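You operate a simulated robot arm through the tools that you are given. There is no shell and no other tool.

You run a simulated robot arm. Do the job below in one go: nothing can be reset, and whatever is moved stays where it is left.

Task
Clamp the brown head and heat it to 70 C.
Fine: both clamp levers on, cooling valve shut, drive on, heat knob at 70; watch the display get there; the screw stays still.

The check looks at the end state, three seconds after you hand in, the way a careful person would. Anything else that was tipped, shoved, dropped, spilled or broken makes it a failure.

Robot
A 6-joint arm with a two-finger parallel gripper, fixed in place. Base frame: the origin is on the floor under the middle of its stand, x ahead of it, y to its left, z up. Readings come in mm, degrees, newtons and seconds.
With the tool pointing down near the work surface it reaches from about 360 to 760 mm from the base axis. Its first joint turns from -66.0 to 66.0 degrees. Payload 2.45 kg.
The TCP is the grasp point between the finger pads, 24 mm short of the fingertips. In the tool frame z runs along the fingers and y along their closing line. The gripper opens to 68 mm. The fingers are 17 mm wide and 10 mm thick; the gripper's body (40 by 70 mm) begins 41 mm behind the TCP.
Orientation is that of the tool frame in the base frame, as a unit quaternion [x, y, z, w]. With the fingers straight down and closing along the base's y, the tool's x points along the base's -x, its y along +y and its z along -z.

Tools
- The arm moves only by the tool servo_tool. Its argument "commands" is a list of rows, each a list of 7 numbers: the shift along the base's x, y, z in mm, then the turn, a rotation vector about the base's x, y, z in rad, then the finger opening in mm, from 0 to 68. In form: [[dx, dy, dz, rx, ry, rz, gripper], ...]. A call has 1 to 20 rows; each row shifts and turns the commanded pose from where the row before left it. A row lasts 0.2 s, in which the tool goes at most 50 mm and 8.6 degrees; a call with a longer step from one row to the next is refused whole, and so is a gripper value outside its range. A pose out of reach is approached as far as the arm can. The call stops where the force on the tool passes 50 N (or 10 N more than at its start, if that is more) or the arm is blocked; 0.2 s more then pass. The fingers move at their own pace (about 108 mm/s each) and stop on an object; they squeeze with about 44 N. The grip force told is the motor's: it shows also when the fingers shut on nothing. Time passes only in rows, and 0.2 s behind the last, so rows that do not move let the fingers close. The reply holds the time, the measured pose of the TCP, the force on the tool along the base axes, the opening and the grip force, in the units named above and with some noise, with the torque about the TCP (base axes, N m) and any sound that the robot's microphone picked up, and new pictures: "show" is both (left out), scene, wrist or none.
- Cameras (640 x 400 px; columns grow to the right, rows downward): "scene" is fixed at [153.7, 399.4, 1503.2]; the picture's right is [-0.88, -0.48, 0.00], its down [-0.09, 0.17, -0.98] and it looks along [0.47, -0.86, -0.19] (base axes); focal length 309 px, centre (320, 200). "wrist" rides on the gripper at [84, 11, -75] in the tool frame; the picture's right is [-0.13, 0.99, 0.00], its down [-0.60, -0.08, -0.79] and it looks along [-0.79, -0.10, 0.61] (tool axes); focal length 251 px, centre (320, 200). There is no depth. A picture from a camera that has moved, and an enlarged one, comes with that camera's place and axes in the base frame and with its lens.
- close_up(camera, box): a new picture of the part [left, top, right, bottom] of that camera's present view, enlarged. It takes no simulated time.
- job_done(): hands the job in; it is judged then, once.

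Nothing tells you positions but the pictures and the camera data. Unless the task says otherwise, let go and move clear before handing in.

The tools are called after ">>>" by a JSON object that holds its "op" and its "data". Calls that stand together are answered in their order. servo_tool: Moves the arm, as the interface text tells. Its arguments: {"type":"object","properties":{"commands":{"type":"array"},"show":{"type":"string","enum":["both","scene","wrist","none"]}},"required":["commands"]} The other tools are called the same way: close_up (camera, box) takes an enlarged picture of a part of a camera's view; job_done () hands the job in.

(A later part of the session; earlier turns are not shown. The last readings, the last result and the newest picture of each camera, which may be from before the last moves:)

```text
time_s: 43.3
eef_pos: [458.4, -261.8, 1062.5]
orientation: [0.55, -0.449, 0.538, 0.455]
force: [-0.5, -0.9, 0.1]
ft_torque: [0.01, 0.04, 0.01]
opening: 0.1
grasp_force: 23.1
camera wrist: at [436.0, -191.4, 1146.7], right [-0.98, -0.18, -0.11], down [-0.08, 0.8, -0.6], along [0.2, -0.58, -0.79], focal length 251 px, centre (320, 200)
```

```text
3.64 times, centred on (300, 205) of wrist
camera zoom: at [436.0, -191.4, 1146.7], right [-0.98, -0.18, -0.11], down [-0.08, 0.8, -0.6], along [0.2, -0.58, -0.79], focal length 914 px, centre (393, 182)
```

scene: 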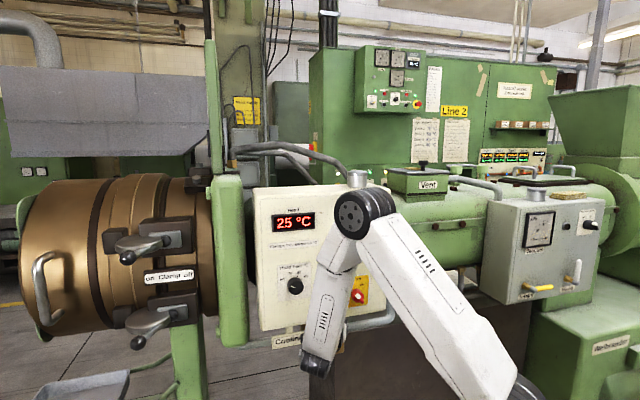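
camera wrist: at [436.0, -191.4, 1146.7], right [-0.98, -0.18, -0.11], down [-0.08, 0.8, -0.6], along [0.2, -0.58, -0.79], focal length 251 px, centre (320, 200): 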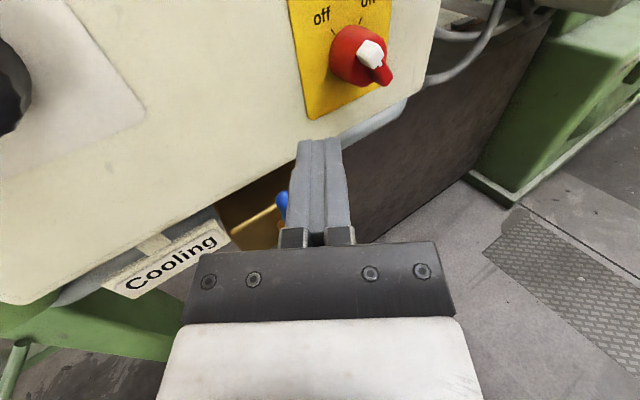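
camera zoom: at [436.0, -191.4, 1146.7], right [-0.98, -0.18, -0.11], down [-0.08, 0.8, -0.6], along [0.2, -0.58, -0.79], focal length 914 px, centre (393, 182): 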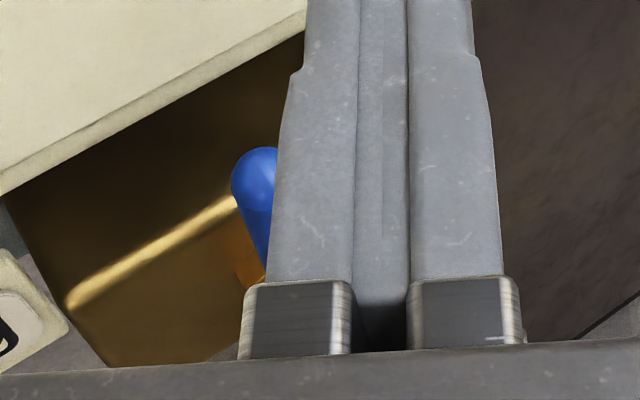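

The switch axis sits at about a=66, z=1065 in panel coordinates. Its bar stands about 16 mm proud of the knob face and points up-left, at "off". I'll bring the closed fingertips in beside the bar's white end, on its lower-left side.

>>> {"op": "servo_tool", "data": {"commands": [[0.9, -19, -1.2, 0, 0, 0, 0], [0.9, -19, -1.2, 0, 0, 0, 0], [0.5, -10, -0.6, 0, 0, 0, 0], [0, 0, 0, 0, 0, 0, 0]], "show": "both"}}

>>> {"op": "close_up", "data": {"camera": "wrist", "box": [260, 60, 420, 160]}}

>>> {"op": "close_up", "data": {"camera": "scene", "box": [320, 270, 400, 320]}}

```text
time_s: 44.3
eef_pos: [459.8, -310.9, 1058.7]
orientation: [0.55, -0.449, 0.538, 0.455]
force: [0.3, 0.3, 0.2]
ft_torque: [0.0, 0.0, 0.0]
opening: 0.2
grasp_force: 23.8
camera wrist: at [437.7, -239.9, 1143.0], right [-0.98, -0.18, -0.11], down [-0.08, 0.8, -0.6], along [0.2, -0.58, -0.79], focal length 251 px, centre (320, 200)
```

scene: 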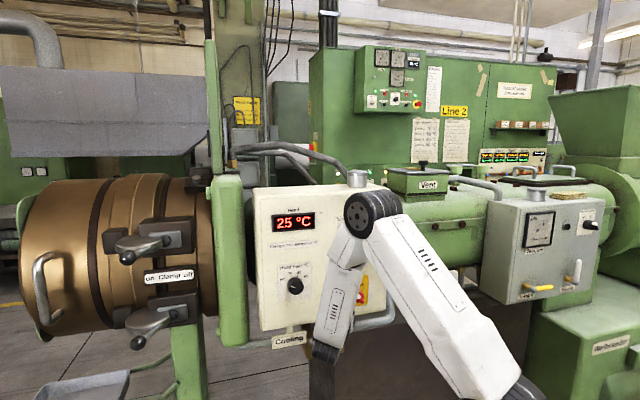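
wrist: 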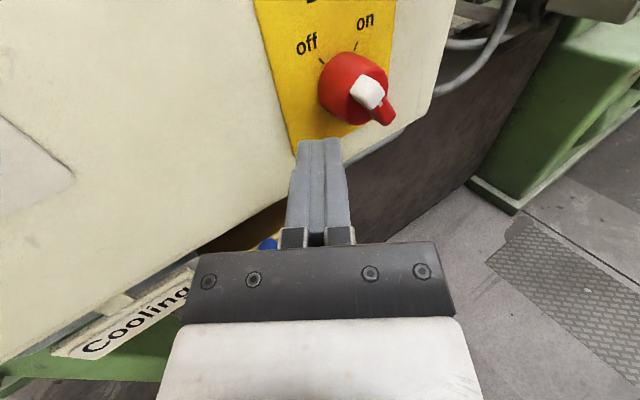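

```text
4.00 times, centred on (340, 110) of wrist
camera zoom: at [437.7, -239.9, 1143.0], right [-0.98, -0.18, -0.11], down [-0.08, 0.8, -0.6], along [0.2, -0.58, -0.79], focal length 1006 px, centre (240, 560)
```

zoom: 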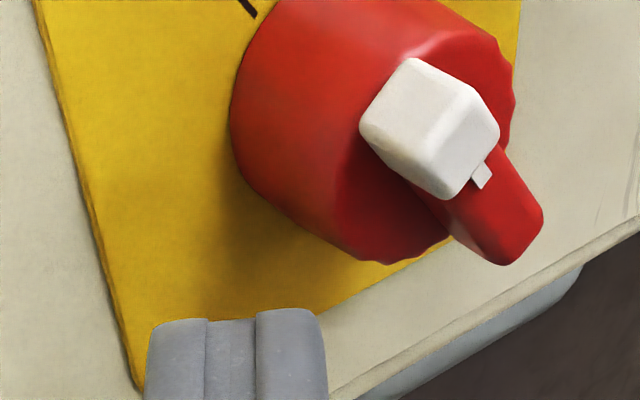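

```text
8.00 times, centred on (360, 295) of scene
camera zoom: at [153.7, 399.4, 1503.2], right [-0.88, -0.48, 0.0], down [-0.09, 0.17, -0.98], along [0.47, -0.86, -0.19], focal length 2473 px, centre (0, -560)
```

zoom: 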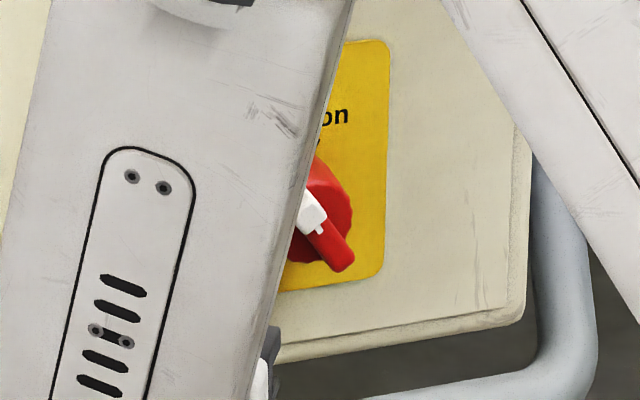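

>>> {"op": "servo_tool", "data": {"commands": [[1.5, -8, 0, 0, 0, 0, 0], [-2.5, -2.4, 2, 0, 0, 0, 0], [-2.5, -2.4, 2, 0, 0, 0, 0], [-1.4, -1.4, 4, 0, 0, 0, 0]], "show": "wrist"}}

>>> {"op": "close_up", "data": {"camera": "wrist", "box": [260, 60, 420, 160]}}

```text
time_s: 45.3
eef_pos: [456.7, -325.4, 1066.7]
orientation: [0.549, -0.449, 0.539, 0.455]
force: [-0.2, 0.9, 0.4]
ft_torque: [-0.01, 0.02, -0.02]
opening: 0.0
grasp_force: 23.5
camera wrist: at [433.2, -254.7, 1150.8], right [-0.98, -0.18, -0.11], down [-0.08, 0.8, -0.6], along [0.2, -0.58, -0.79], focal length 251 px, centre (320, 200)
```

wrist: 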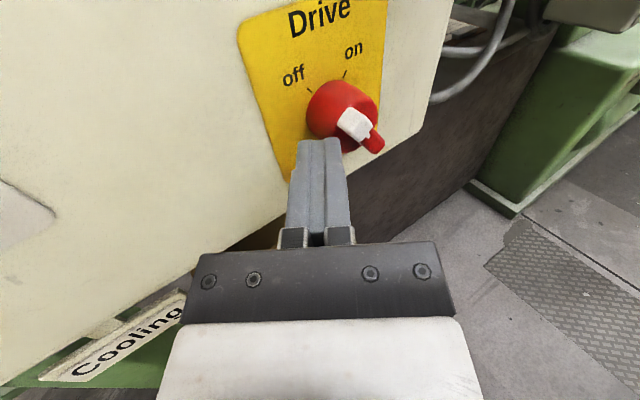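

```text
4.00 times, centred on (340, 110) of wrist
camera zoom: at [433.2, -254.7, 1150.8], right [-0.98, -0.18, -0.11], down [-0.08, 0.8, -0.6], along [0.2, -0.58, -0.79], focal length 1006 px, centre (240, 560)
```

zoom: 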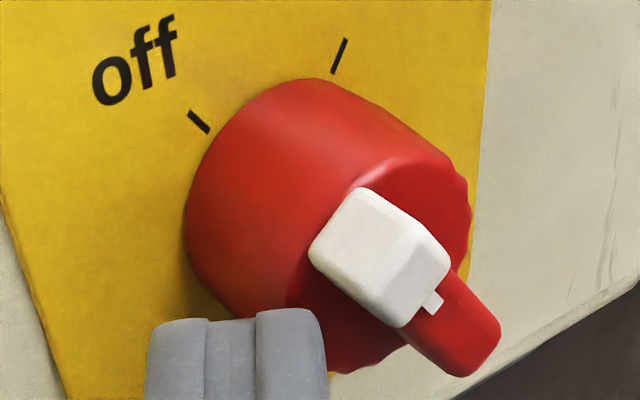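

>>> {"op": "servo_tool", "data": {"commands": [[-2.2, -2.1, 2.5, 0, 0, 0, 0], [-2.2, -2.1, 2.5, 0, 0, 0, 0], [-2.2, -2.1, 2.5, 0, 0, 0, 0]], "show": "wrist"}}

>>> {"op": "close_up", "data": {"camera": "wrist", "box": [260, 60, 420, 160]}}

```text
time_s: 46.1
eef_pos: [450.2, -330.9, 1072.5]
orientation: [0.551, -0.448, 0.538, 0.454]
force: [2.7, 0.7, 0.4]
ft_torque: [-0.03, 0.01, 0.02]
opening: 0.6
grasp_force: 24.2
camera wrist: at [426.4, -260.7, 1157.7], right [-0.98, -0.18, -0.11], down [-0.08, 0.8, -0.6], along [0.2, -0.58, -0.79], focal length 251 px, centre (320, 200)
```

wrist: 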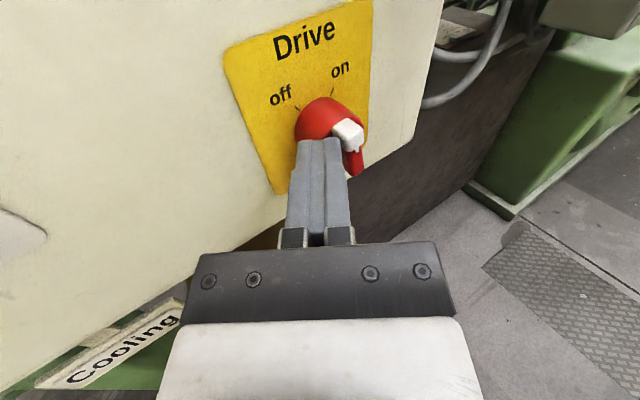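

```text
4.00 times, centred on (340, 110) of wrist
camera zoom: at [426.4, -260.7, 1157.7], right [-0.98, -0.18, -0.11], down [-0.08, 0.8, -0.6], along [0.2, -0.58, -0.79], focal length 1006 px, centre (240, 560)
```

zoom: 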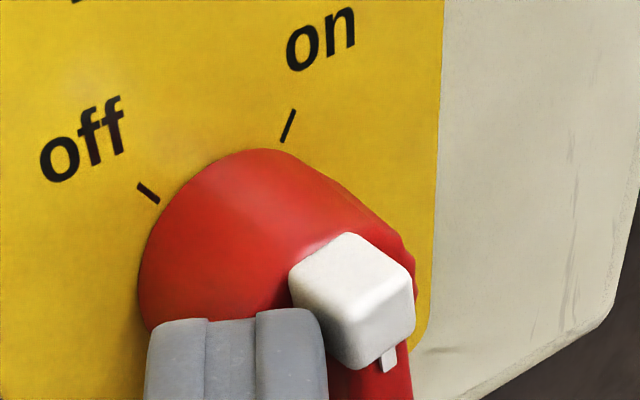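

The switch is turning clockwise with light force. I'll keep pushing up and to the right.

>>> {"op": "servo_tool", "data": {"commands": [[-1.8, -1.8, 2.5, 0, 0, 0, 0], [-1.8, -1.8, 2.5, 0, 0, 0, 0], [-1.8, -1.8, 2.5, 0, 0, 0, 0]], "show": "wrist"}}

>>> {"op": "close_up", "data": {"camera": "wrist", "box": [260, 60, 420, 160]}}

```text
time_s: 46.9
eef_pos: [444.0, -334.7, 1083.8]
orientation: [0.547, -0.448, 0.54, 0.457]
force: [-6.9, 40.9, 12.2]
ft_torque: [0.13, -0.12, 0.14]
opening: 0.0
grasp_force: 23.4
camera wrist: at [420.7, -263.9, 1167.4], right [-0.98, -0.18, -0.11], down [-0.08, 0.79, -0.61], along [0.2, -0.58, -0.79], focal length 251 px, centre (320, 200)
```

wrist: 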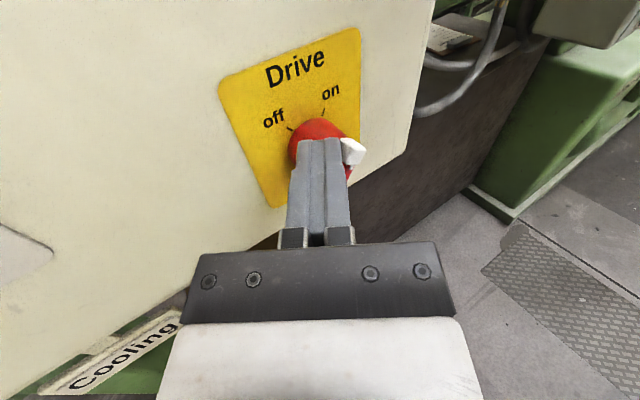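

```text
4.00 times, centred on (340, 110) of wrist
camera zoom: at [420.7, -263.9, 1167.4], right [-0.98, -0.18, -0.11], down [-0.08, 0.79, -0.61], along [0.2, -0.58, -0.79], focal length 1006 px, centre (240, 560)
```

zoom: 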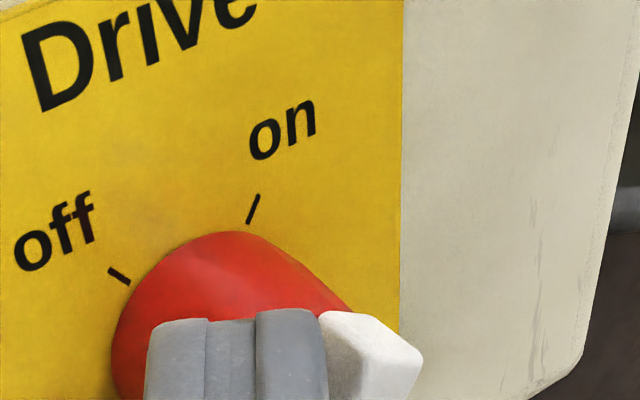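

The force rose to about 40 N, mostly end-on at the fingertips. I'll back out along the tool axis and see where the switch is pointing.

>>> {"op": "servo_tool", "data": {"commands": [[-1.5, 8, 0, 0, 0, 0, 0], [-4.6, 24.6, 0, 0, 0, 0, 0], [-4.6, 24.6, 0, 0, 0, 0, 0], [0, 0, 0, 0, 0, 0, 0]], "show": "both"}}

>>> {"op": "close_up", "data": {"camera": "wrist", "box": [240, 0, 400, 100]}}

>>> {"op": "close_up", "data": {"camera": "scene", "box": [320, 270, 400, 320]}}

```text
time_s: 47.9
eef_pos: [433.0, -279.4, 1079.5]
orientation: [0.549, -0.449, 0.538, 0.455]
force: [-1.4, -0.3, 1.0]
ft_torque: [0.03, 0.0, -0.02]
opening: 0.3
grasp_force: 24.0
camera wrist: at [409.6, -208.6, 1165.6], right [-0.98, -0.18, -0.11], down [-0.08, 0.8, -0.6], along [0.2, -0.58, -0.79], focal length 251 px, centre (320, 200)
```

scene: 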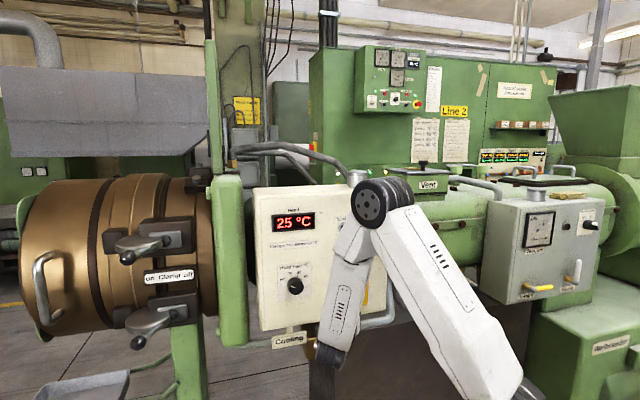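
wrist: 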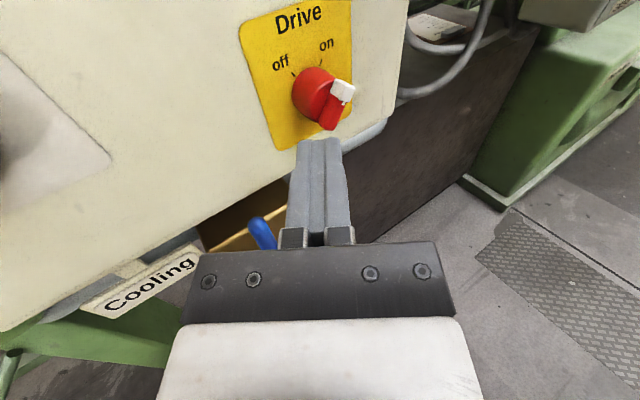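

```text
4.00 times, centred on (320, 50) of wrist
camera zoom: at [409.6, -208.6, 1165.6], right [-0.98, -0.18, -0.11], down [-0.08, 0.8, -0.6], along [0.2, -0.58, -0.79], focal length 1006 px, centre (320, 800)
```

zoom: 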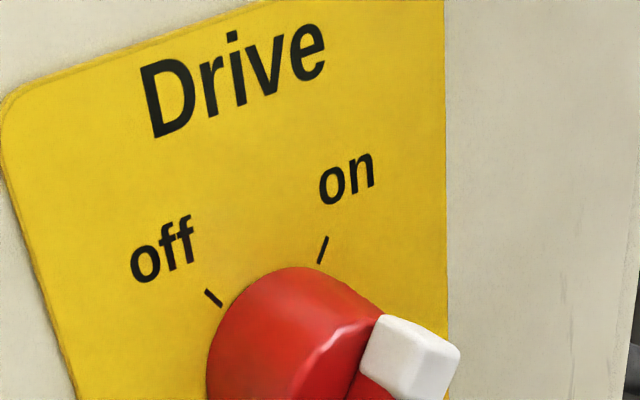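

```text
8.00 times, centred on (360, 295) of scene
camera zoom: at [153.7, 399.4, 1503.2], right [-0.88, -0.48, 0.0], down [-0.09, 0.17, -0.98], along [0.47, -0.86, -0.19], focal length 2473 px, centre (0, -560)
```

zoom: 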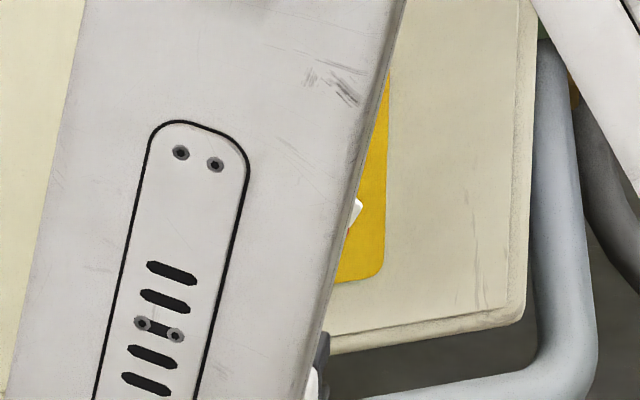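

>>> {"op": "close_up", "data": {"camera": "wrist", "box": [260, 40, 388, 140]}}

```text
4.00 times, centred on (324, 90) of wrist
camera zoom: at [409.6, -208.6, 1165.6], right [-0.98, -0.18, -0.11], down [-0.08, 0.8, -0.6], along [0.2, -0.58, -0.79], focal length 1006 px, centre (304, 640)
```

zoom: 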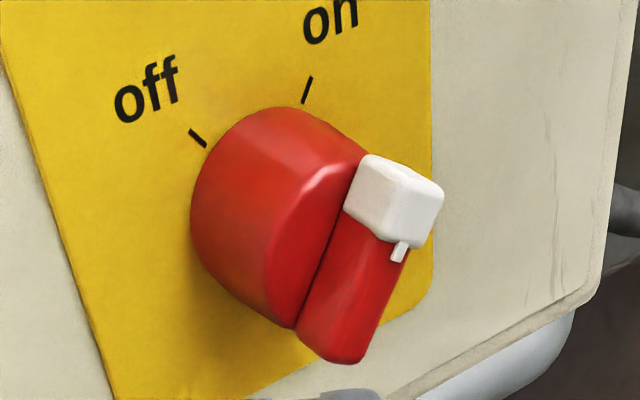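

The switch bar now lines up with the "on" mark, about +33° against about −37° at "off". Next I'll move across to the heat knob, open the fingers and square the tool to the panel.

>>> {"op": "servo_tool", "data": {"commands": [[22.5, 22.5, 9, 0, 0, 0, 0], [22.5, 22.5, 9, 0, 0, 0, 0], [22.5, 22.5, 9, 0, 0, 0, 0], [22.5, 22.5, 9, 0, 0, 0, 20], [0, 0, 0, 0, 0, 0.1485, 40], [0, 0, 0, 0, 0, 0.1485, 68], [0, 0, 0, 0, 0, 0.1485, 68], [0, 0, 0, 0, 0, 0.142, 68], [0, 0, 0, 0, 0, 0, 68]], "show": "both"}}

>>> {"op": "close_up", "data": {"camera": "scene", "box": [320, 270, 400, 320]}}

>>> {"op": "close_up", "data": {"camera": "wrist", "box": [220, 0, 420, 125]}}

```text
time_s: 49.9
eef_pos: [524.0, -190.4, 1117.2]
orientation: [0.656, -0.27, 0.647, 0.278]
force: [-0.6, -0.1, -0.3]
ft_torque: [-0.02, 0.04, 0.02]
opening: 68.0
grasp_force: 0.0
camera wrist: at [464.5, -144.0, 1201.6], right [-0.71, -0.69, -0.11], down [-0.51, 0.62, -0.6], along [0.49, -0.37, -0.79], focal length 251 px, centre (320, 200)
```

scene: 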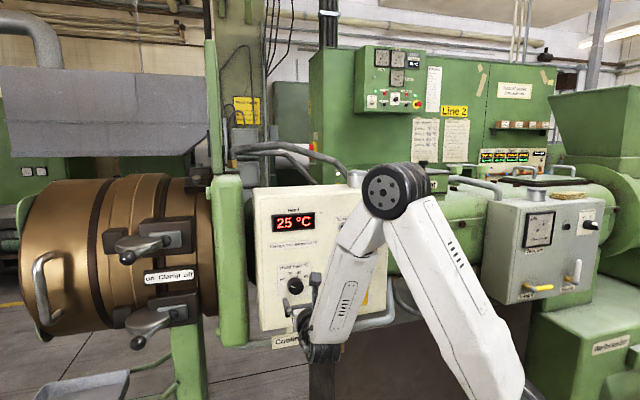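
wrist: 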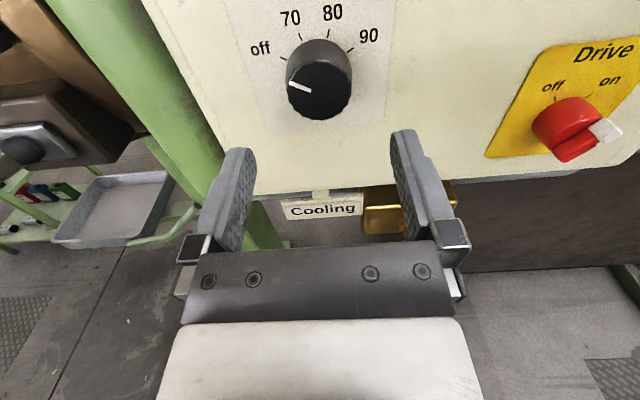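

```text
8.00 times, centred on (360, 295) of scene
camera zoom: at [153.7, 399.4, 1503.2], right [-0.88, -0.48, 0.0], down [-0.09, 0.17, -0.98], along [0.47, -0.86, -0.19], focal length 2473 px, centre (0, -560)
```

zoom: 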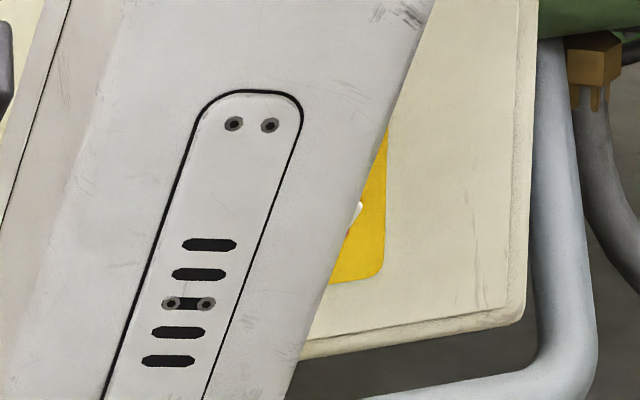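

```text
3.20 times, centred on (320, 62) of wrist
camera zoom: at [464.5, -144.0, 1201.6], right [-0.71, -0.69, -0.11], down [-0.51, 0.62, -0.6], along [0.49, -0.37, -0.79], focal length 805 px, centre (320, 640)
```

zoom: 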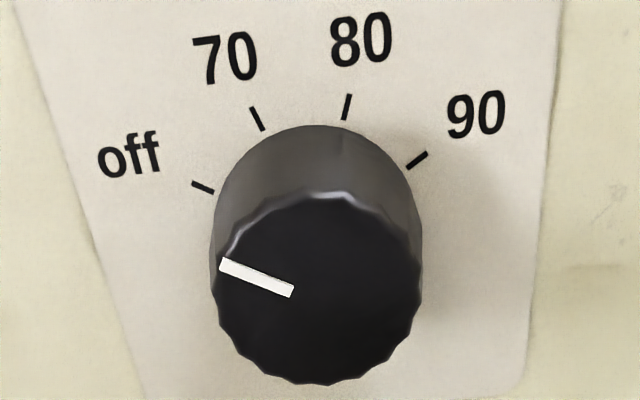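

The knob is squarely ahead of the open fingers. From the tick marks I get "off" at −60°, 70 at −20°, 80 at +20° and 90 at +60°, so I need a 40° clockwise turn. I'll move straight in around the knob.

>>> {"op": "servo_tool", "data": {"commands": [[11.5, -11.3, 0, 0, 0, 0, 68], [11.5, -11.3, 0, 0, 0, 0, 68], [11.5, -11.3, 0, 0, 0, 0, 68], [0, 0, 0, 0, 0, 0, 68]], "show": "both"}}

>>> {"op": "close_up", "data": {"camera": "wrist", "box": [200, 40, 440, 190]}}

```text
time_s: 50.9
eef_pos: [557.4, -224.0, 1117.0]
orientation: [0.656, -0.27, 0.647, 0.279]
force: [-0.5, 0.2, -0.7]
ft_torque: [0.02, 0.02, -0.01]
opening: 67.9
grasp_force: 0.0
camera wrist: at [499.2, -177.4, 1201.3], right [-0.71, -0.69, -0.11], down [-0.51, 0.62, -0.6], along [0.48, -0.37, -0.79], focal length 251 px, centre (320, 200)
```

scene: 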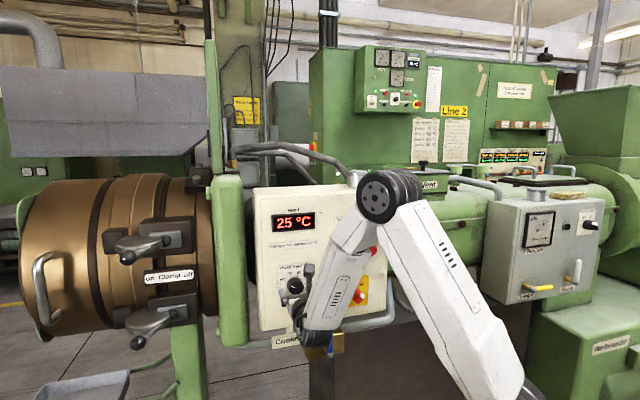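
wrist: 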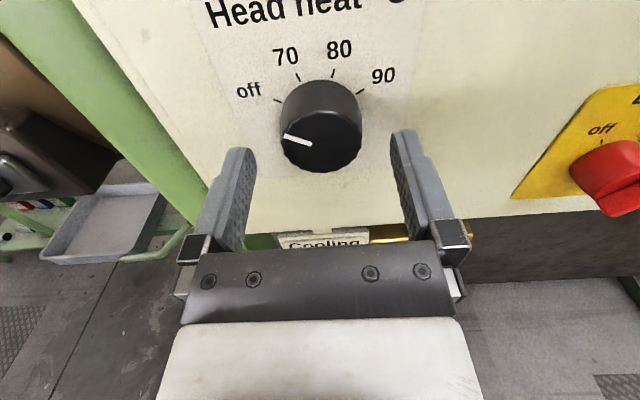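

```text
2.67 times, centred on (320, 115) of wrist
camera zoom: at [499.2, -177.4, 1201.3], right [-0.71, -0.69, -0.11], down [-0.51, 0.62, -0.6], along [0.48, -0.37, -0.79], focal length 670 px, centre (320, 427)
```

zoom: 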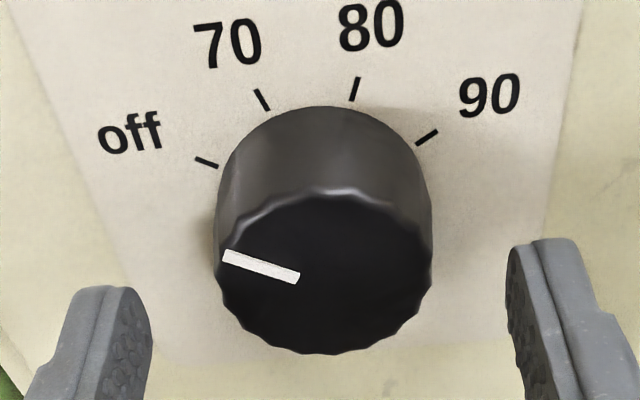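

>>> {"op": "servo_tool", "data": {"commands": [[6, -6.1, 0, 0, 0, 0, 68], [6, -6.1, 0, 0, 0, 0, 68], [0, 0, 0, 0, 0, 0, 68]], "show": "wrist"}}

>>> {"op": "close_up", "data": {"camera": "wrist", "box": [200, 60, 440, 210]}}

```text
time_s: 51.7
eef_pos: [570.5, -235.6, 1116.8]
orientation: [0.657, -0.27, 0.647, 0.279]
force: [0.6, -0.6, 0.8]
ft_torque: [-0.01, 0.02, 0.0]
opening: 67.8
grasp_force: 0.0
camera wrist: at [510.9, -189.7, 1201.5], right [-0.71, -0.69, -0.11], down [-0.51, 0.62, -0.6], along [0.48, -0.37, -0.79], focal length 251 px, centre (320, 200)
```

wrist: 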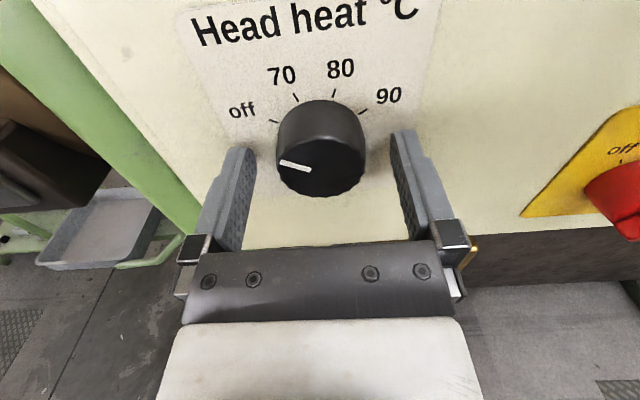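

```text
2.67 times, centred on (320, 135) of wrist
camera zoom: at [510.9, -189.7, 1201.5], right [-0.71, -0.69, -0.11], down [-0.51, 0.62, -0.6], along [0.48, -0.37, -0.79], focal length 670 px, centre (320, 373)
```

zoom: 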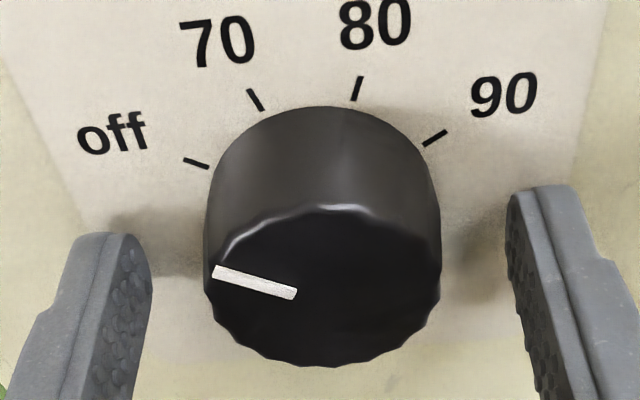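

I'm centred over the knob with the tips about 9 mm off the panel. I'll close on the knob and check the grip.

>>> {"op": "servo_tool", "data": {"commands": [[-0.8, -0.8, 0, 0, 0, 0, 50], [0, 0, 0, 0, 0, 0, 44], [0, 0, 0, 0, 0, 0, 38], [0, 0, 0, 0, 0, 0, 36], [0, 0, 0, 0, 0, 0, 34]], "show": "wrist"}}

>>> {"op": "close_up", "data": {"camera": "wrist", "box": [200, 60, 440, 210]}}

```text
time_s: 52.9
eef_pos: [568.3, -235.8, 1115.6]
orientation: [0.656, -0.27, 0.647, 0.279]
force: [4.4, 1.4, -0.6]
ft_torque: [0.04, 0.09, 0.17]
opening: 40.3
grasp_force: 45.2
camera wrist: at [510.2, -190.2, 1201.7], right [-0.71, -0.69, -0.11], down [-0.51, 0.62, -0.6], along [0.49, -0.37, -0.79], focal length 251 px, centre (320, 200)
```

wrist: 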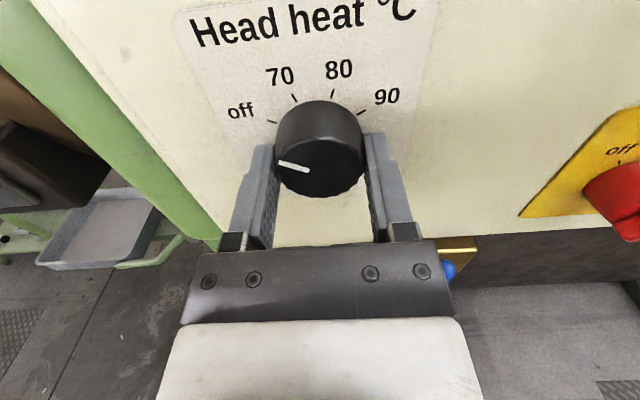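

```text
2.67 times, centred on (320, 135) of wrist
camera zoom: at [510.2, -190.2, 1201.7], right [-0.71, -0.69, -0.11], down [-0.51, 0.62, -0.6], along [0.49, -0.37, -0.79], focal length 670 px, centre (320, 373)
```

zoom: 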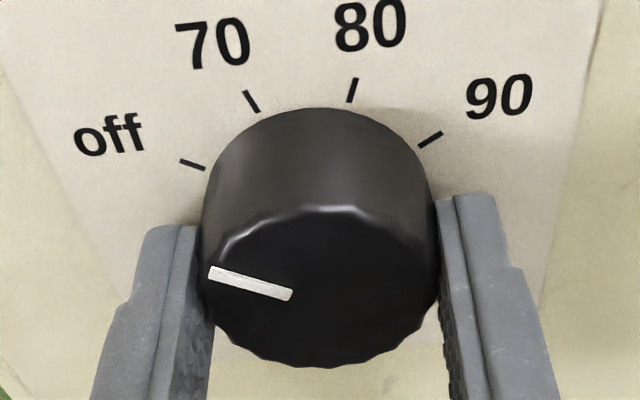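

The knob is gripped at 40 mm. I'll turn it clockwise, 24° first, then check the pointer.

>>> {"op": "servo_tool", "data": {"commands": [[0, 0, 0, 0.0972, -0.1002, 0, 34], [0, 0, 0, 0.0972, -0.1002, 0, 34], [0, 0, 0, 0.0972, -0.1002, 0, 34], [0, 0, 0, 0, 0, 0, 34]], "show": "wrist"}}

>>> {"op": "close_up", "data": {"camera": "wrist", "box": [200, 60, 440, 210]}}

>>> {"op": "close_up", "data": {"camera": "scene", "box": [260, 245, 340, 305]}}

```text
time_s: 53.9
eef_pos: [569.1, -235.5, 1116.0]
orientation: [0.586, -0.398, 0.692, 0.136]
force: [10.9, 9.3, 2.6]
ft_torque: [0.26, 0.31, 0.6]
opening: 40.8
grasp_force: 44.8
camera wrist: at [486.6, -213.1, 1190.4], right [-0.61, -0.6, -0.51], down [-0.34, 0.78, -0.52], along [0.71, -0.15, -0.69], focal length 251 px, centre (320, 200)
```

wrist: 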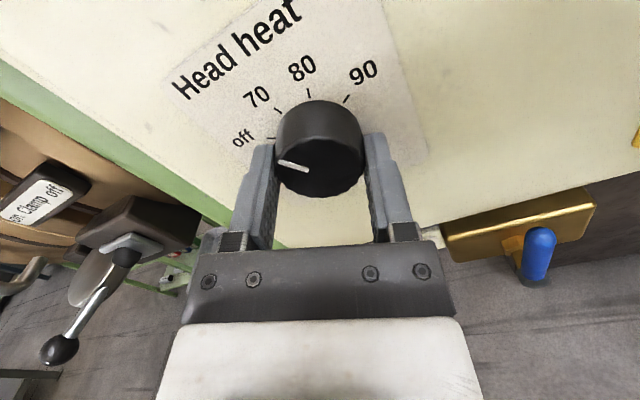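

```text
2.67 times, centred on (320, 135) of wrist
camera zoom: at [486.6, -213.1, 1190.4], right [-0.61, -0.6, -0.51], down [-0.34, 0.78, -0.52], along [0.71, -0.15, -0.69], focal length 670 px, centre (320, 373)
```

zoom: 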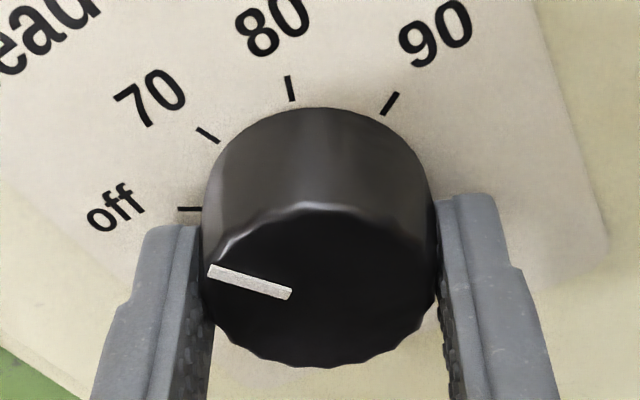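

```text
6.67 times, centred on (300, 275) of scene
camera zoom: at [154.0, 399.8, 1503.1], right [-0.88, -0.48, 0.0], down [-0.09, 0.17, -0.98], along [0.47, -0.86, -0.19], focal length 2061 px, centre (453, -300)
```

zoom: 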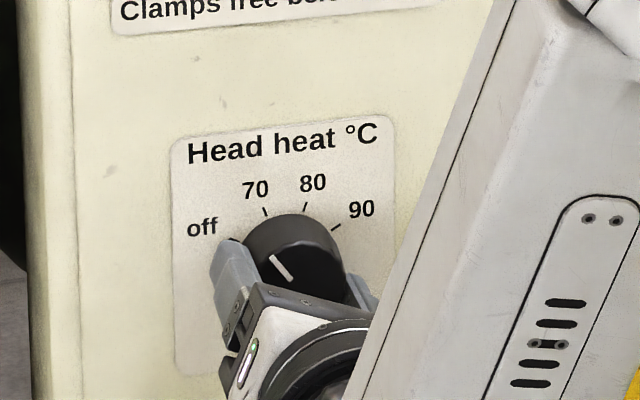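

The knob turns with the fingers, with no slip. I'll add the remaining 16°.

>>> {"op": "servo_tool", "data": {"commands": [[0, 0, 0, 0.0972, -0.1002, 0, 34], [0, 0, 0, 0.0972, -0.1002, 0, 34], [0, 0, 0, 0, 0, 0, 34]], "show": "wrist"}}

>>> {"op": "close_up", "data": {"camera": "wrist", "box": [200, 60, 440, 210]}}

>>> {"op": "close_up", "data": {"camera": "scene", "box": [260, 245, 340, 305]}}

```text
time_s: 54.7
eef_pos: [570.2, -235.8, 1119.2]
orientation: [0.525, -0.474, 0.706, 0.037]
force: [11.3, 19.5, 6.9]
ft_torque: [-0.03, 0.04, 0.48]
opening: 40.7
grasp_force: 44.8
camera wrist: at [473.8, -225.8, 1176.0], right [-0.49, -0.48, -0.72], down [-0.25, 0.87, -0.42], along [0.84, -0.03, -0.55], focal length 251 px, centre (320, 200)
```

wrist: 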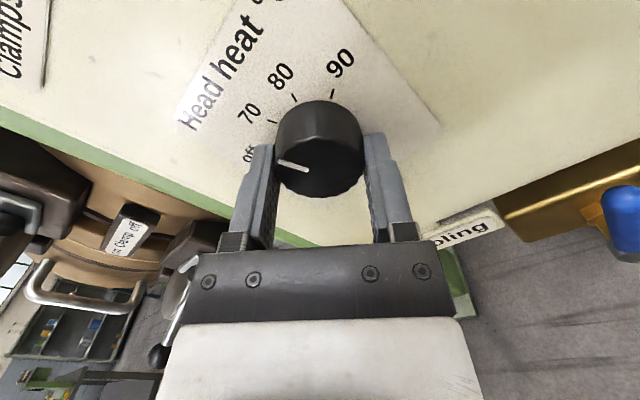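

```text
2.67 times, centred on (320, 135) of wrist
camera zoom: at [473.8, -225.8, 1176.0], right [-0.49, -0.48, -0.72], down [-0.25, 0.87, -0.42], along [0.84, -0.03, -0.55], focal length 670 px, centre (320, 373)
```

zoom: 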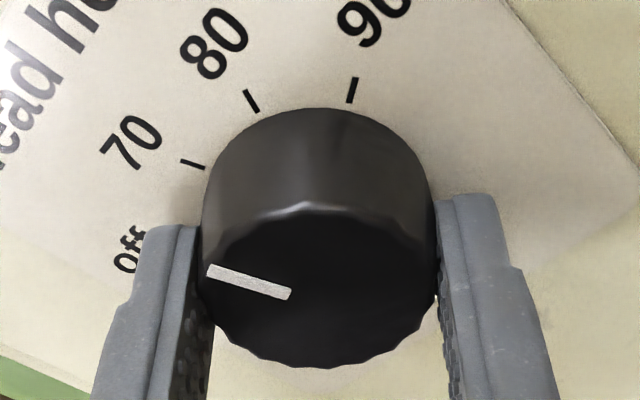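

```text
6.67 times, centred on (300, 275) of scene
camera zoom: at [153.9, 400.2, 1503.0], right [-0.88, -0.48, 0.0], down [-0.09, 0.16, -0.98], along [0.47, -0.86, -0.19], focal length 2061 px, centre (453, -300)
```

zoom: 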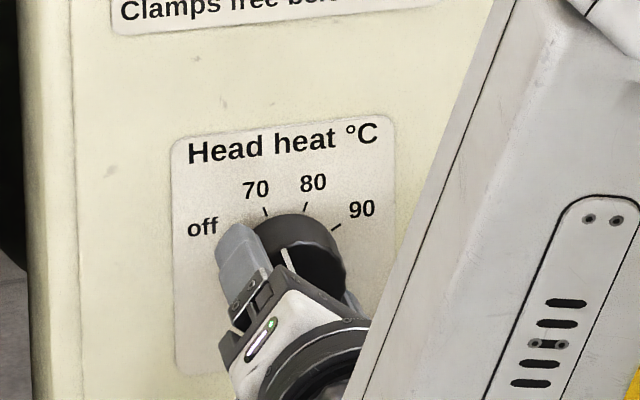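

The 70 mark is now exactly where the "off" mark was relative to the pointer, so that's the full 40°. I'll open the fingers and back straight out.

>>> {"op": "servo_tool", "data": {"commands": [[0, 0, 0, 0, 0, 0, 50], [0, 0, 0, 0, 0, 0, 60], [0, 0, 0, 0, 0, 0, 68], [0, 0, 0, 0, 0, 0, 68]], "show": "both"}}

>>> {"op": "close_up", "data": {"camera": "wrist", "box": [200, 60, 440, 210]}}

>>> {"op": "close_up", "data": {"camera": "scene", "box": [250, 185, 400, 279]}}

```text
time_s: 55.7
eef_pos: [569.5, -236.8, 1117.4]
orientation: [0.524, -0.477, 0.704, 0.04]
force: [-0.1, -0.6, 0.0]
ft_torque: [0.0, -0.02, 0.02]
opening: 67.9
grasp_force: 0.0
camera wrist: at [472.7, -227.2, 1175.5], right [-0.49, -0.48, -0.72], down [-0.24, 0.88, -0.42], along [0.84, -0.03, -0.55], focal length 251 px, centre (320, 200)
```

scene: 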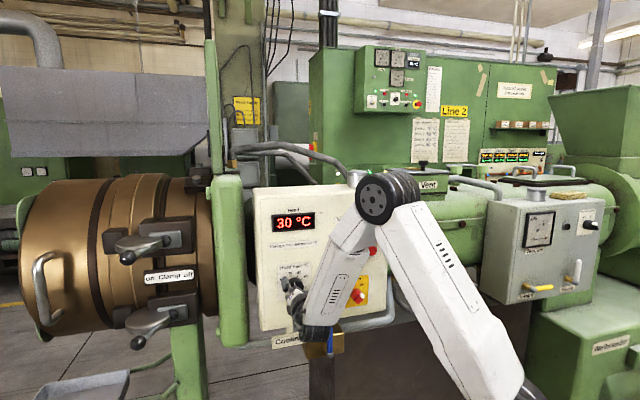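
wrist: 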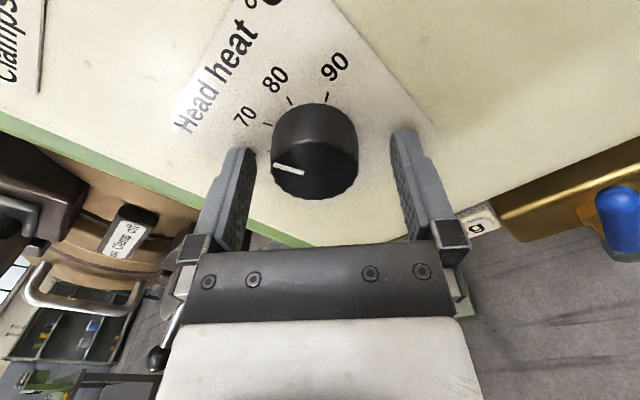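

```text
2.67 times, centred on (320, 135) of wrist
camera zoom: at [472.7, -227.2, 1175.5], right [-0.49, -0.48, -0.72], down [-0.24, 0.88, -0.42], along [0.84, -0.03, -0.55], focal length 670 px, centre (320, 373)
```

zoom: 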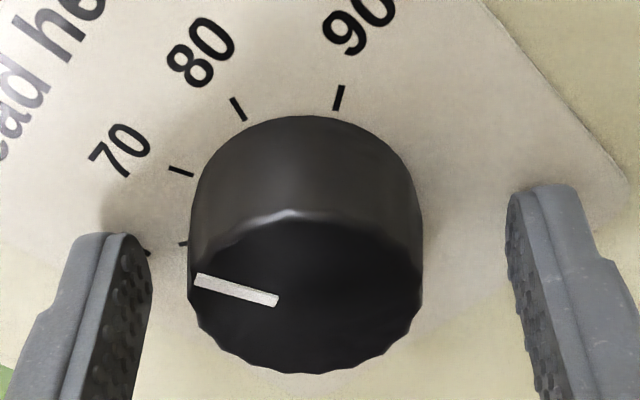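

```text
4.26 times, centred on (325, 232) of scene
camera zoom: at [153.7, 399.4, 1503.2], right [-0.88, -0.48, 0.0], down [-0.09, 0.17, -0.98], along [0.47, -0.86, -0.19], focal length 1316 px, centre (299, 64)
```

zoom: 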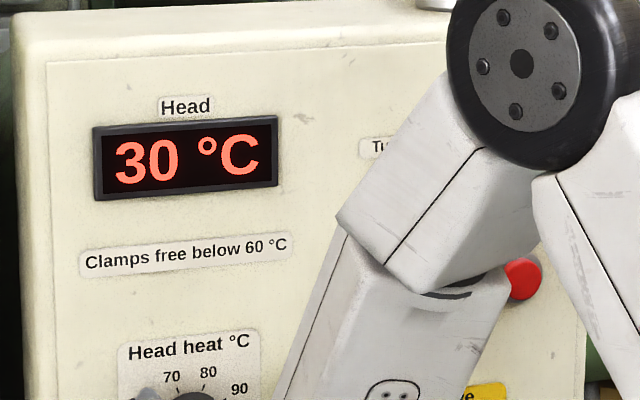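

It's heating: the display reads 30 °C. I'll back straight out from the knob and check the pointer.

>>> {"op": "servo_tool", "data": {"commands": [[-12, 12.4, 0, 0, 0, 0, 68], [-12, 12.4, 0, 0, 0, 0, 68], [-12, 12.4, 0, 0, 0, 0, 68], [-10, 10.3, 0, 0, 0, 0, 68], [0, 0, 0, 0, 0, 0, 68]], "show": "both"}}

>>> {"op": "close_up", "data": {"camera": "wrist", "box": [200, 0, 440, 150]}}

>>> {"op": "close_up", "data": {"camera": "scene", "box": [250, 185, 400, 310]}}

```text
time_s: 56.9
eef_pos: [523.0, -187.1, 1116.1]
orientation: [0.525, -0.477, 0.704, 0.04]
force: [0.1, -0.1, 1.1]
ft_torque: [-0.01, 0.01, -0.01]
opening: 68.2
grasp_force: 0.0
camera wrist: at [426.9, -179.4, 1175.4], right [-0.49, -0.48, -0.72], down [-0.24, 0.88, -0.42], along [0.84, -0.03, -0.55], focal length 251 px, centre (320, 200)
```

scene: 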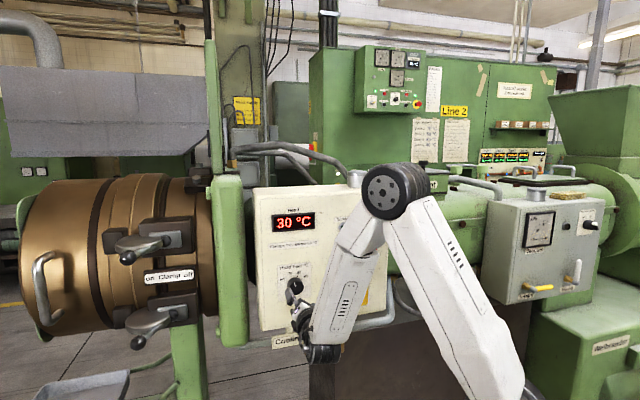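
wrist: 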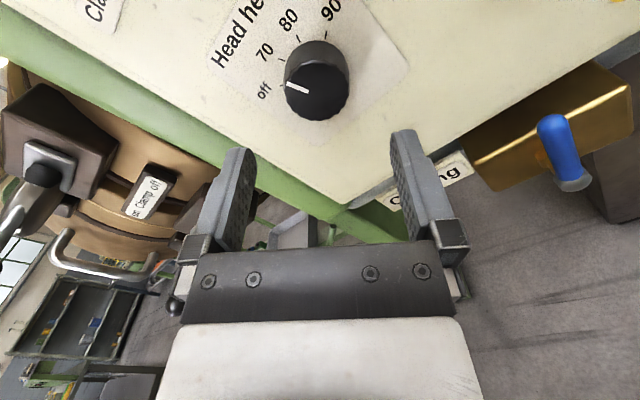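

```text
2.67 times, centred on (320, 75) of wrist
camera zoom: at [426.9, -179.4, 1175.4], right [-0.49, -0.48, -0.72], down [-0.24, 0.88, -0.42], along [0.84, -0.03, -0.55], focal length 670 px, centre (320, 533)
```

zoom: 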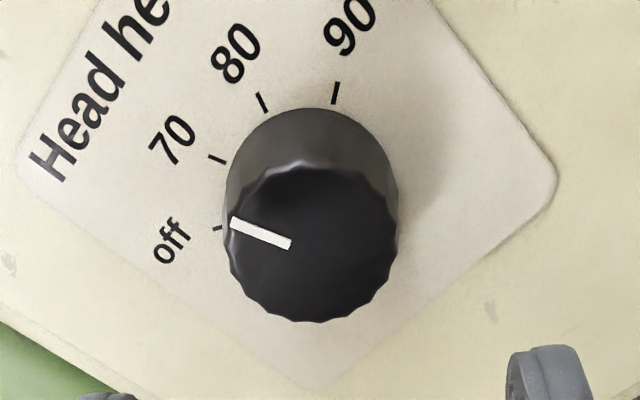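

```text
3.20 times, centred on (325, 248) of scene
camera zoom: at [153.7, 399.4, 1503.2], right [-0.88, -0.48, 0.0], down [-0.09, 0.17, -0.98], along [0.47, -0.86, -0.19], focal length 989 px, centre (304, 48)
```

zoom: 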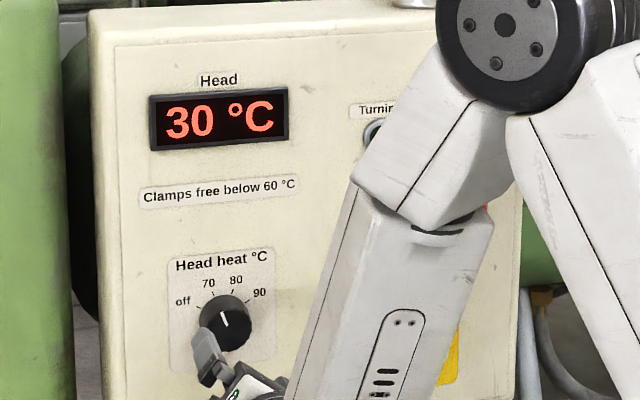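

The knob pointer lines up with 70 and the display reads 30 °C. I'll wait without moving to watch the temperature.

>>> {"op": "servo_tool", "data": {"commands": [[0, 0, 0, 0, 0, 0, 68], [0, 0, 0, 0, 0, 0, 68], [0, 0, 0, 0, 0, 0, 68], [0, 0, 0, 0, 0, 0, 68], [0, 0, 0, 0, 0, 0, 68], [0, 0, 0, 0, 0, 0, 68], [0, 0, 0, 0, 0, 0, 68], [0, 0, 0, 0, 0, 0, 68], [0, 0, 0, 0, 0, 0, 68], [0, 0, 0, 0, 0, 0, 68]], "show": "scene"}}

>>> {"op": "close_up", "data": {"camera": "scene", "box": [250, 185, 400, 310]}}

```text
time_s: 59.1
eef_pos: [523.5, -189.6, 1116.3]
orientation: [0.525, -0.476, 0.704, 0.039]
force: [0.6, -0.5, 1.0]
ft_torque: [0.0, -0.01, -0.04]
opening: 68.0
grasp_force: 0.1
```

scene: 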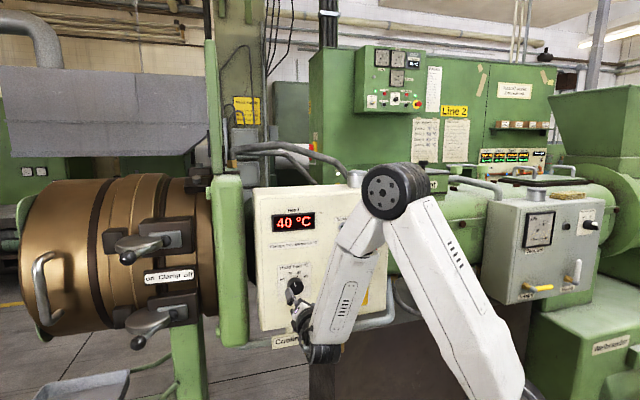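

```text
3.20 times, centred on (325, 248) of scene
camera zoom: at [153.7, 399.4, 1503.2], right [-0.88, -0.48, 0.0], down [-0.09, 0.17, -0.98], along [0.47, -0.86, -0.19], focal length 989 px, centre (304, 48)
```

zoom: 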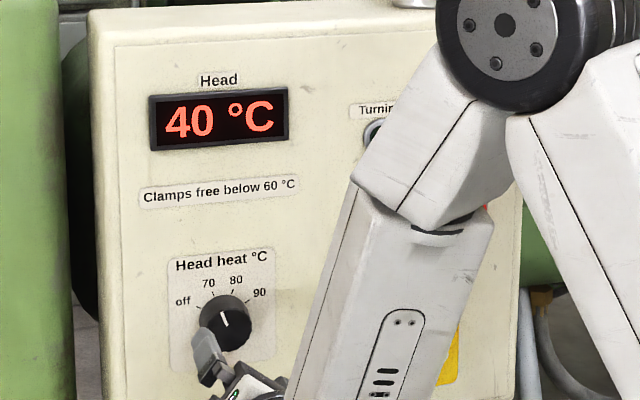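

It's at 40 °C and rising. While it heats, I'll roll the tool back and move the arm clear of the panel so I can see everything.

>>> {"op": "servo_tool", "data": {"commands": [[-2, 6, 6, -0.0972, 0.1002, 0, 68], [-2, 6, 6, -0.0972, 0.1002, 0, 68], [0, 6, 6, -0.0972, 0.1002, 0, 68], [0, 6, 6, -0.0972, 0.1002, 0, 68], [0, 6, 6, -0.0972, 0.1002, 0, 68], [5.3, 27, 19.1, 0, 0, 0, 68], [5.3, 27, 19.1, 0, 0, 0, 68], [5.3, 27, 19.1, 0, 0, 0, 68], [5.3, 27, 19.1, 0, 0, 0, 68], [5.3, 27, 19.1, 0, 0, 0, 68], [5.3, 27, 19.1, 0, 0, 0, 68], [0, 0, 0, 0, 0, 0, 68]], "show": "both"}}

>>> {"op": "close_up", "data": {"camera": "scene", "box": [250, 185, 400, 279]}}

>>> {"op": "close_up", "data": {"camera": "scene", "box": [250, 260, 400, 354]}}

```text
time_s: 61.7
eef_pos: [549.7, 1.9, 1263.2]
orientation: [0.656, -0.27, 0.646, 0.28]
force: [-1.0, 0.1, 0.2]
ft_torque: [-0.01, 0.0, -0.01]
opening: 68.1
grasp_force: 0.0
camera wrist: at [492.2, 49.5, 1347.6], right [-0.71, -0.69, -0.11], down [-0.51, 0.62, -0.6], along [0.48, -0.37, -0.79], focal length 251 px, centre (320, 200)
```

scene: 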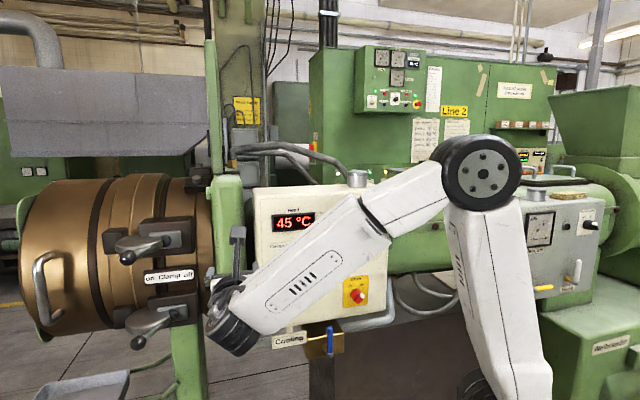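
wrist: 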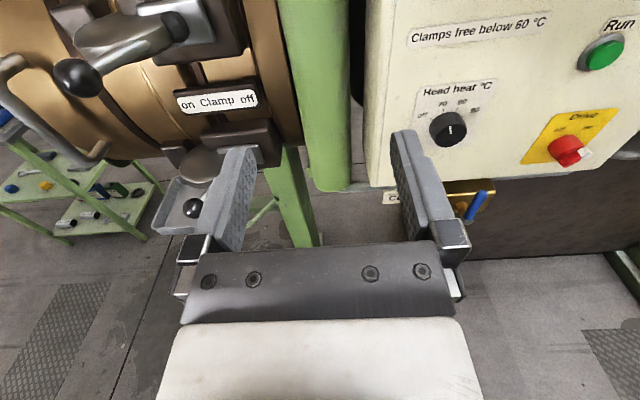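

```text
4.26 times, centred on (325, 232) of scene
camera zoom: at [153.7, 399.5, 1503.2], right [-0.88, -0.48, 0.0], down [-0.09, 0.17, -0.98], along [0.47, -0.86, -0.19], focal length 1316 px, centre (299, 64)
```

zoom: 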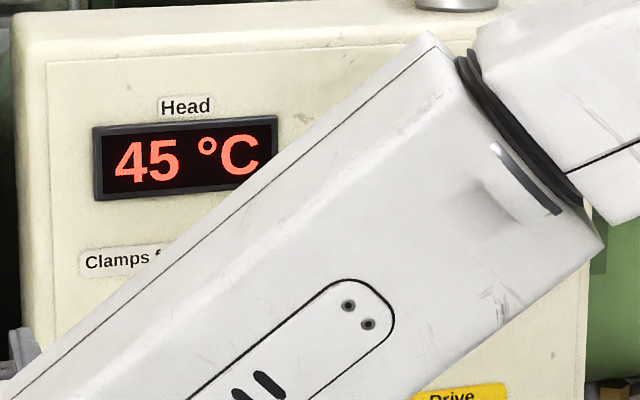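

```text
4.26 times, centred on (325, 307) of scene
camera zoom: at [153.7, 399.5, 1503.2], right [-0.88, -0.48, 0.0], down [-0.09, 0.17, -0.98], along [0.47, -0.86, -0.19], focal length 1316 px, centre (299, -255)
```

zoom: 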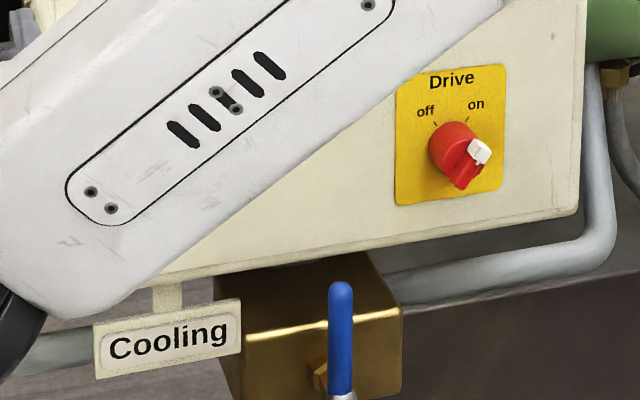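

>>> {"op": "servo_tool", "data": {"commands": [[-8, 4, 30, 0, 0, 0, 68], [-8, 4, 30, 0, 0, 0, 68], [-8, 4, 30, 0, 0, 0, 68], [-8, 4, 30, 0, 0, 0, 68], [-8, 4, 30, 0, 0, 0, 68], [-8, 4, 30, 0, 0, 0, 68], [-8, 4, 25, 0, 0, 0, 68], [0, 0, 0, 0, 0, 0, 68], [0, 0, 0, 0, 0, 0, 68], [0, 0, 0, 0, 0, 0, 68], [0, 0, 0, 0, 0, 0, 68], [0, 0, 0, 0, 0, 0, 68]], "show": "both"}}

>>> {"op": "close_up", "data": {"camera": "scene", "box": [250, 185, 400, 279]}}

>>> {"op": "close_up", "data": {"camera": "scene", "box": [250, 260, 400, 354]}}

```text
time_s: 64.3
eef_pos: [496.3, 31.7, 1466.8]
orientation: [0.656, -0.27, 0.647, 0.278]
force: [-0.6, 0.0, 0.3]
ft_torque: [-0.02, 0.02, 0.04]
opening: 68.1
grasp_force: 0.0
camera wrist: at [436.4, 76.9, 1551.6], right [-0.71, -0.69, -0.11], down [-0.51, 0.62, -0.6], along [0.49, -0.37, -0.79], focal length 251 px, centre (320, 200)
```

scene: 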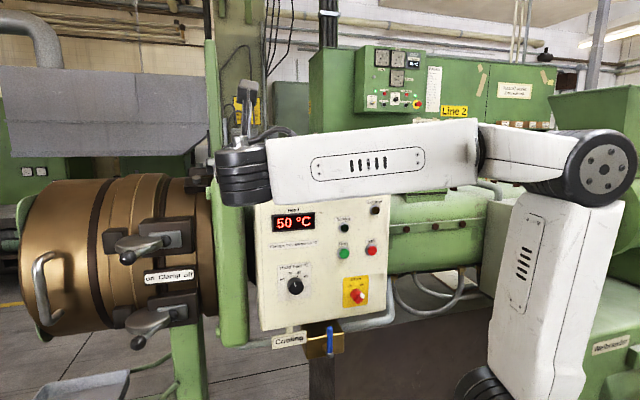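
wrist: 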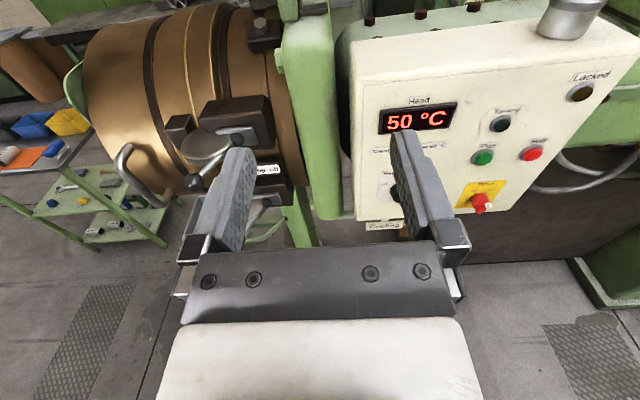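

```text
4.26 times, centred on (325, 232) of scene
camera zoom: at [153.7, 399.4, 1503.2], right [-0.88, -0.48, 0.0], down [-0.09, 0.17, -0.98], along [0.47, -0.86, -0.19], focal length 1316 px, centre (299, 64)
```

zoom: 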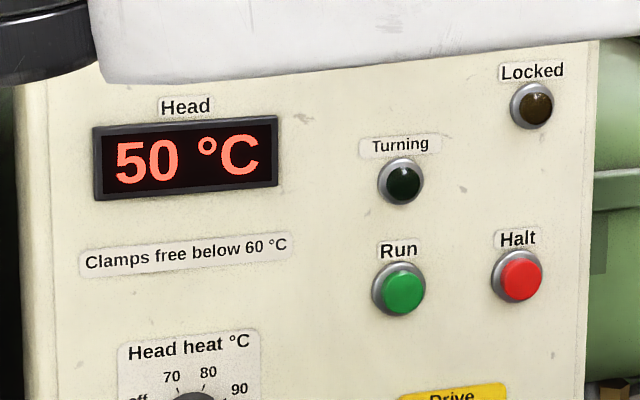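

```text
4.26 times, centred on (325, 307) of scene
camera zoom: at [153.7, 399.4, 1503.2], right [-0.88, -0.48, 0.0], down [-0.09, 0.17, -0.98], along [0.47, -0.86, -0.19], focal length 1316 px, centre (299, -255)
```

zoom: 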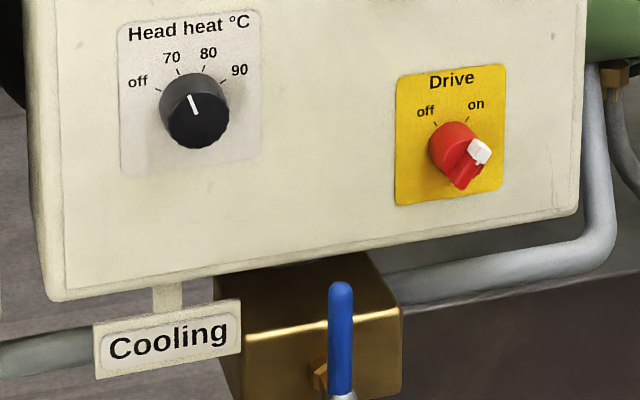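

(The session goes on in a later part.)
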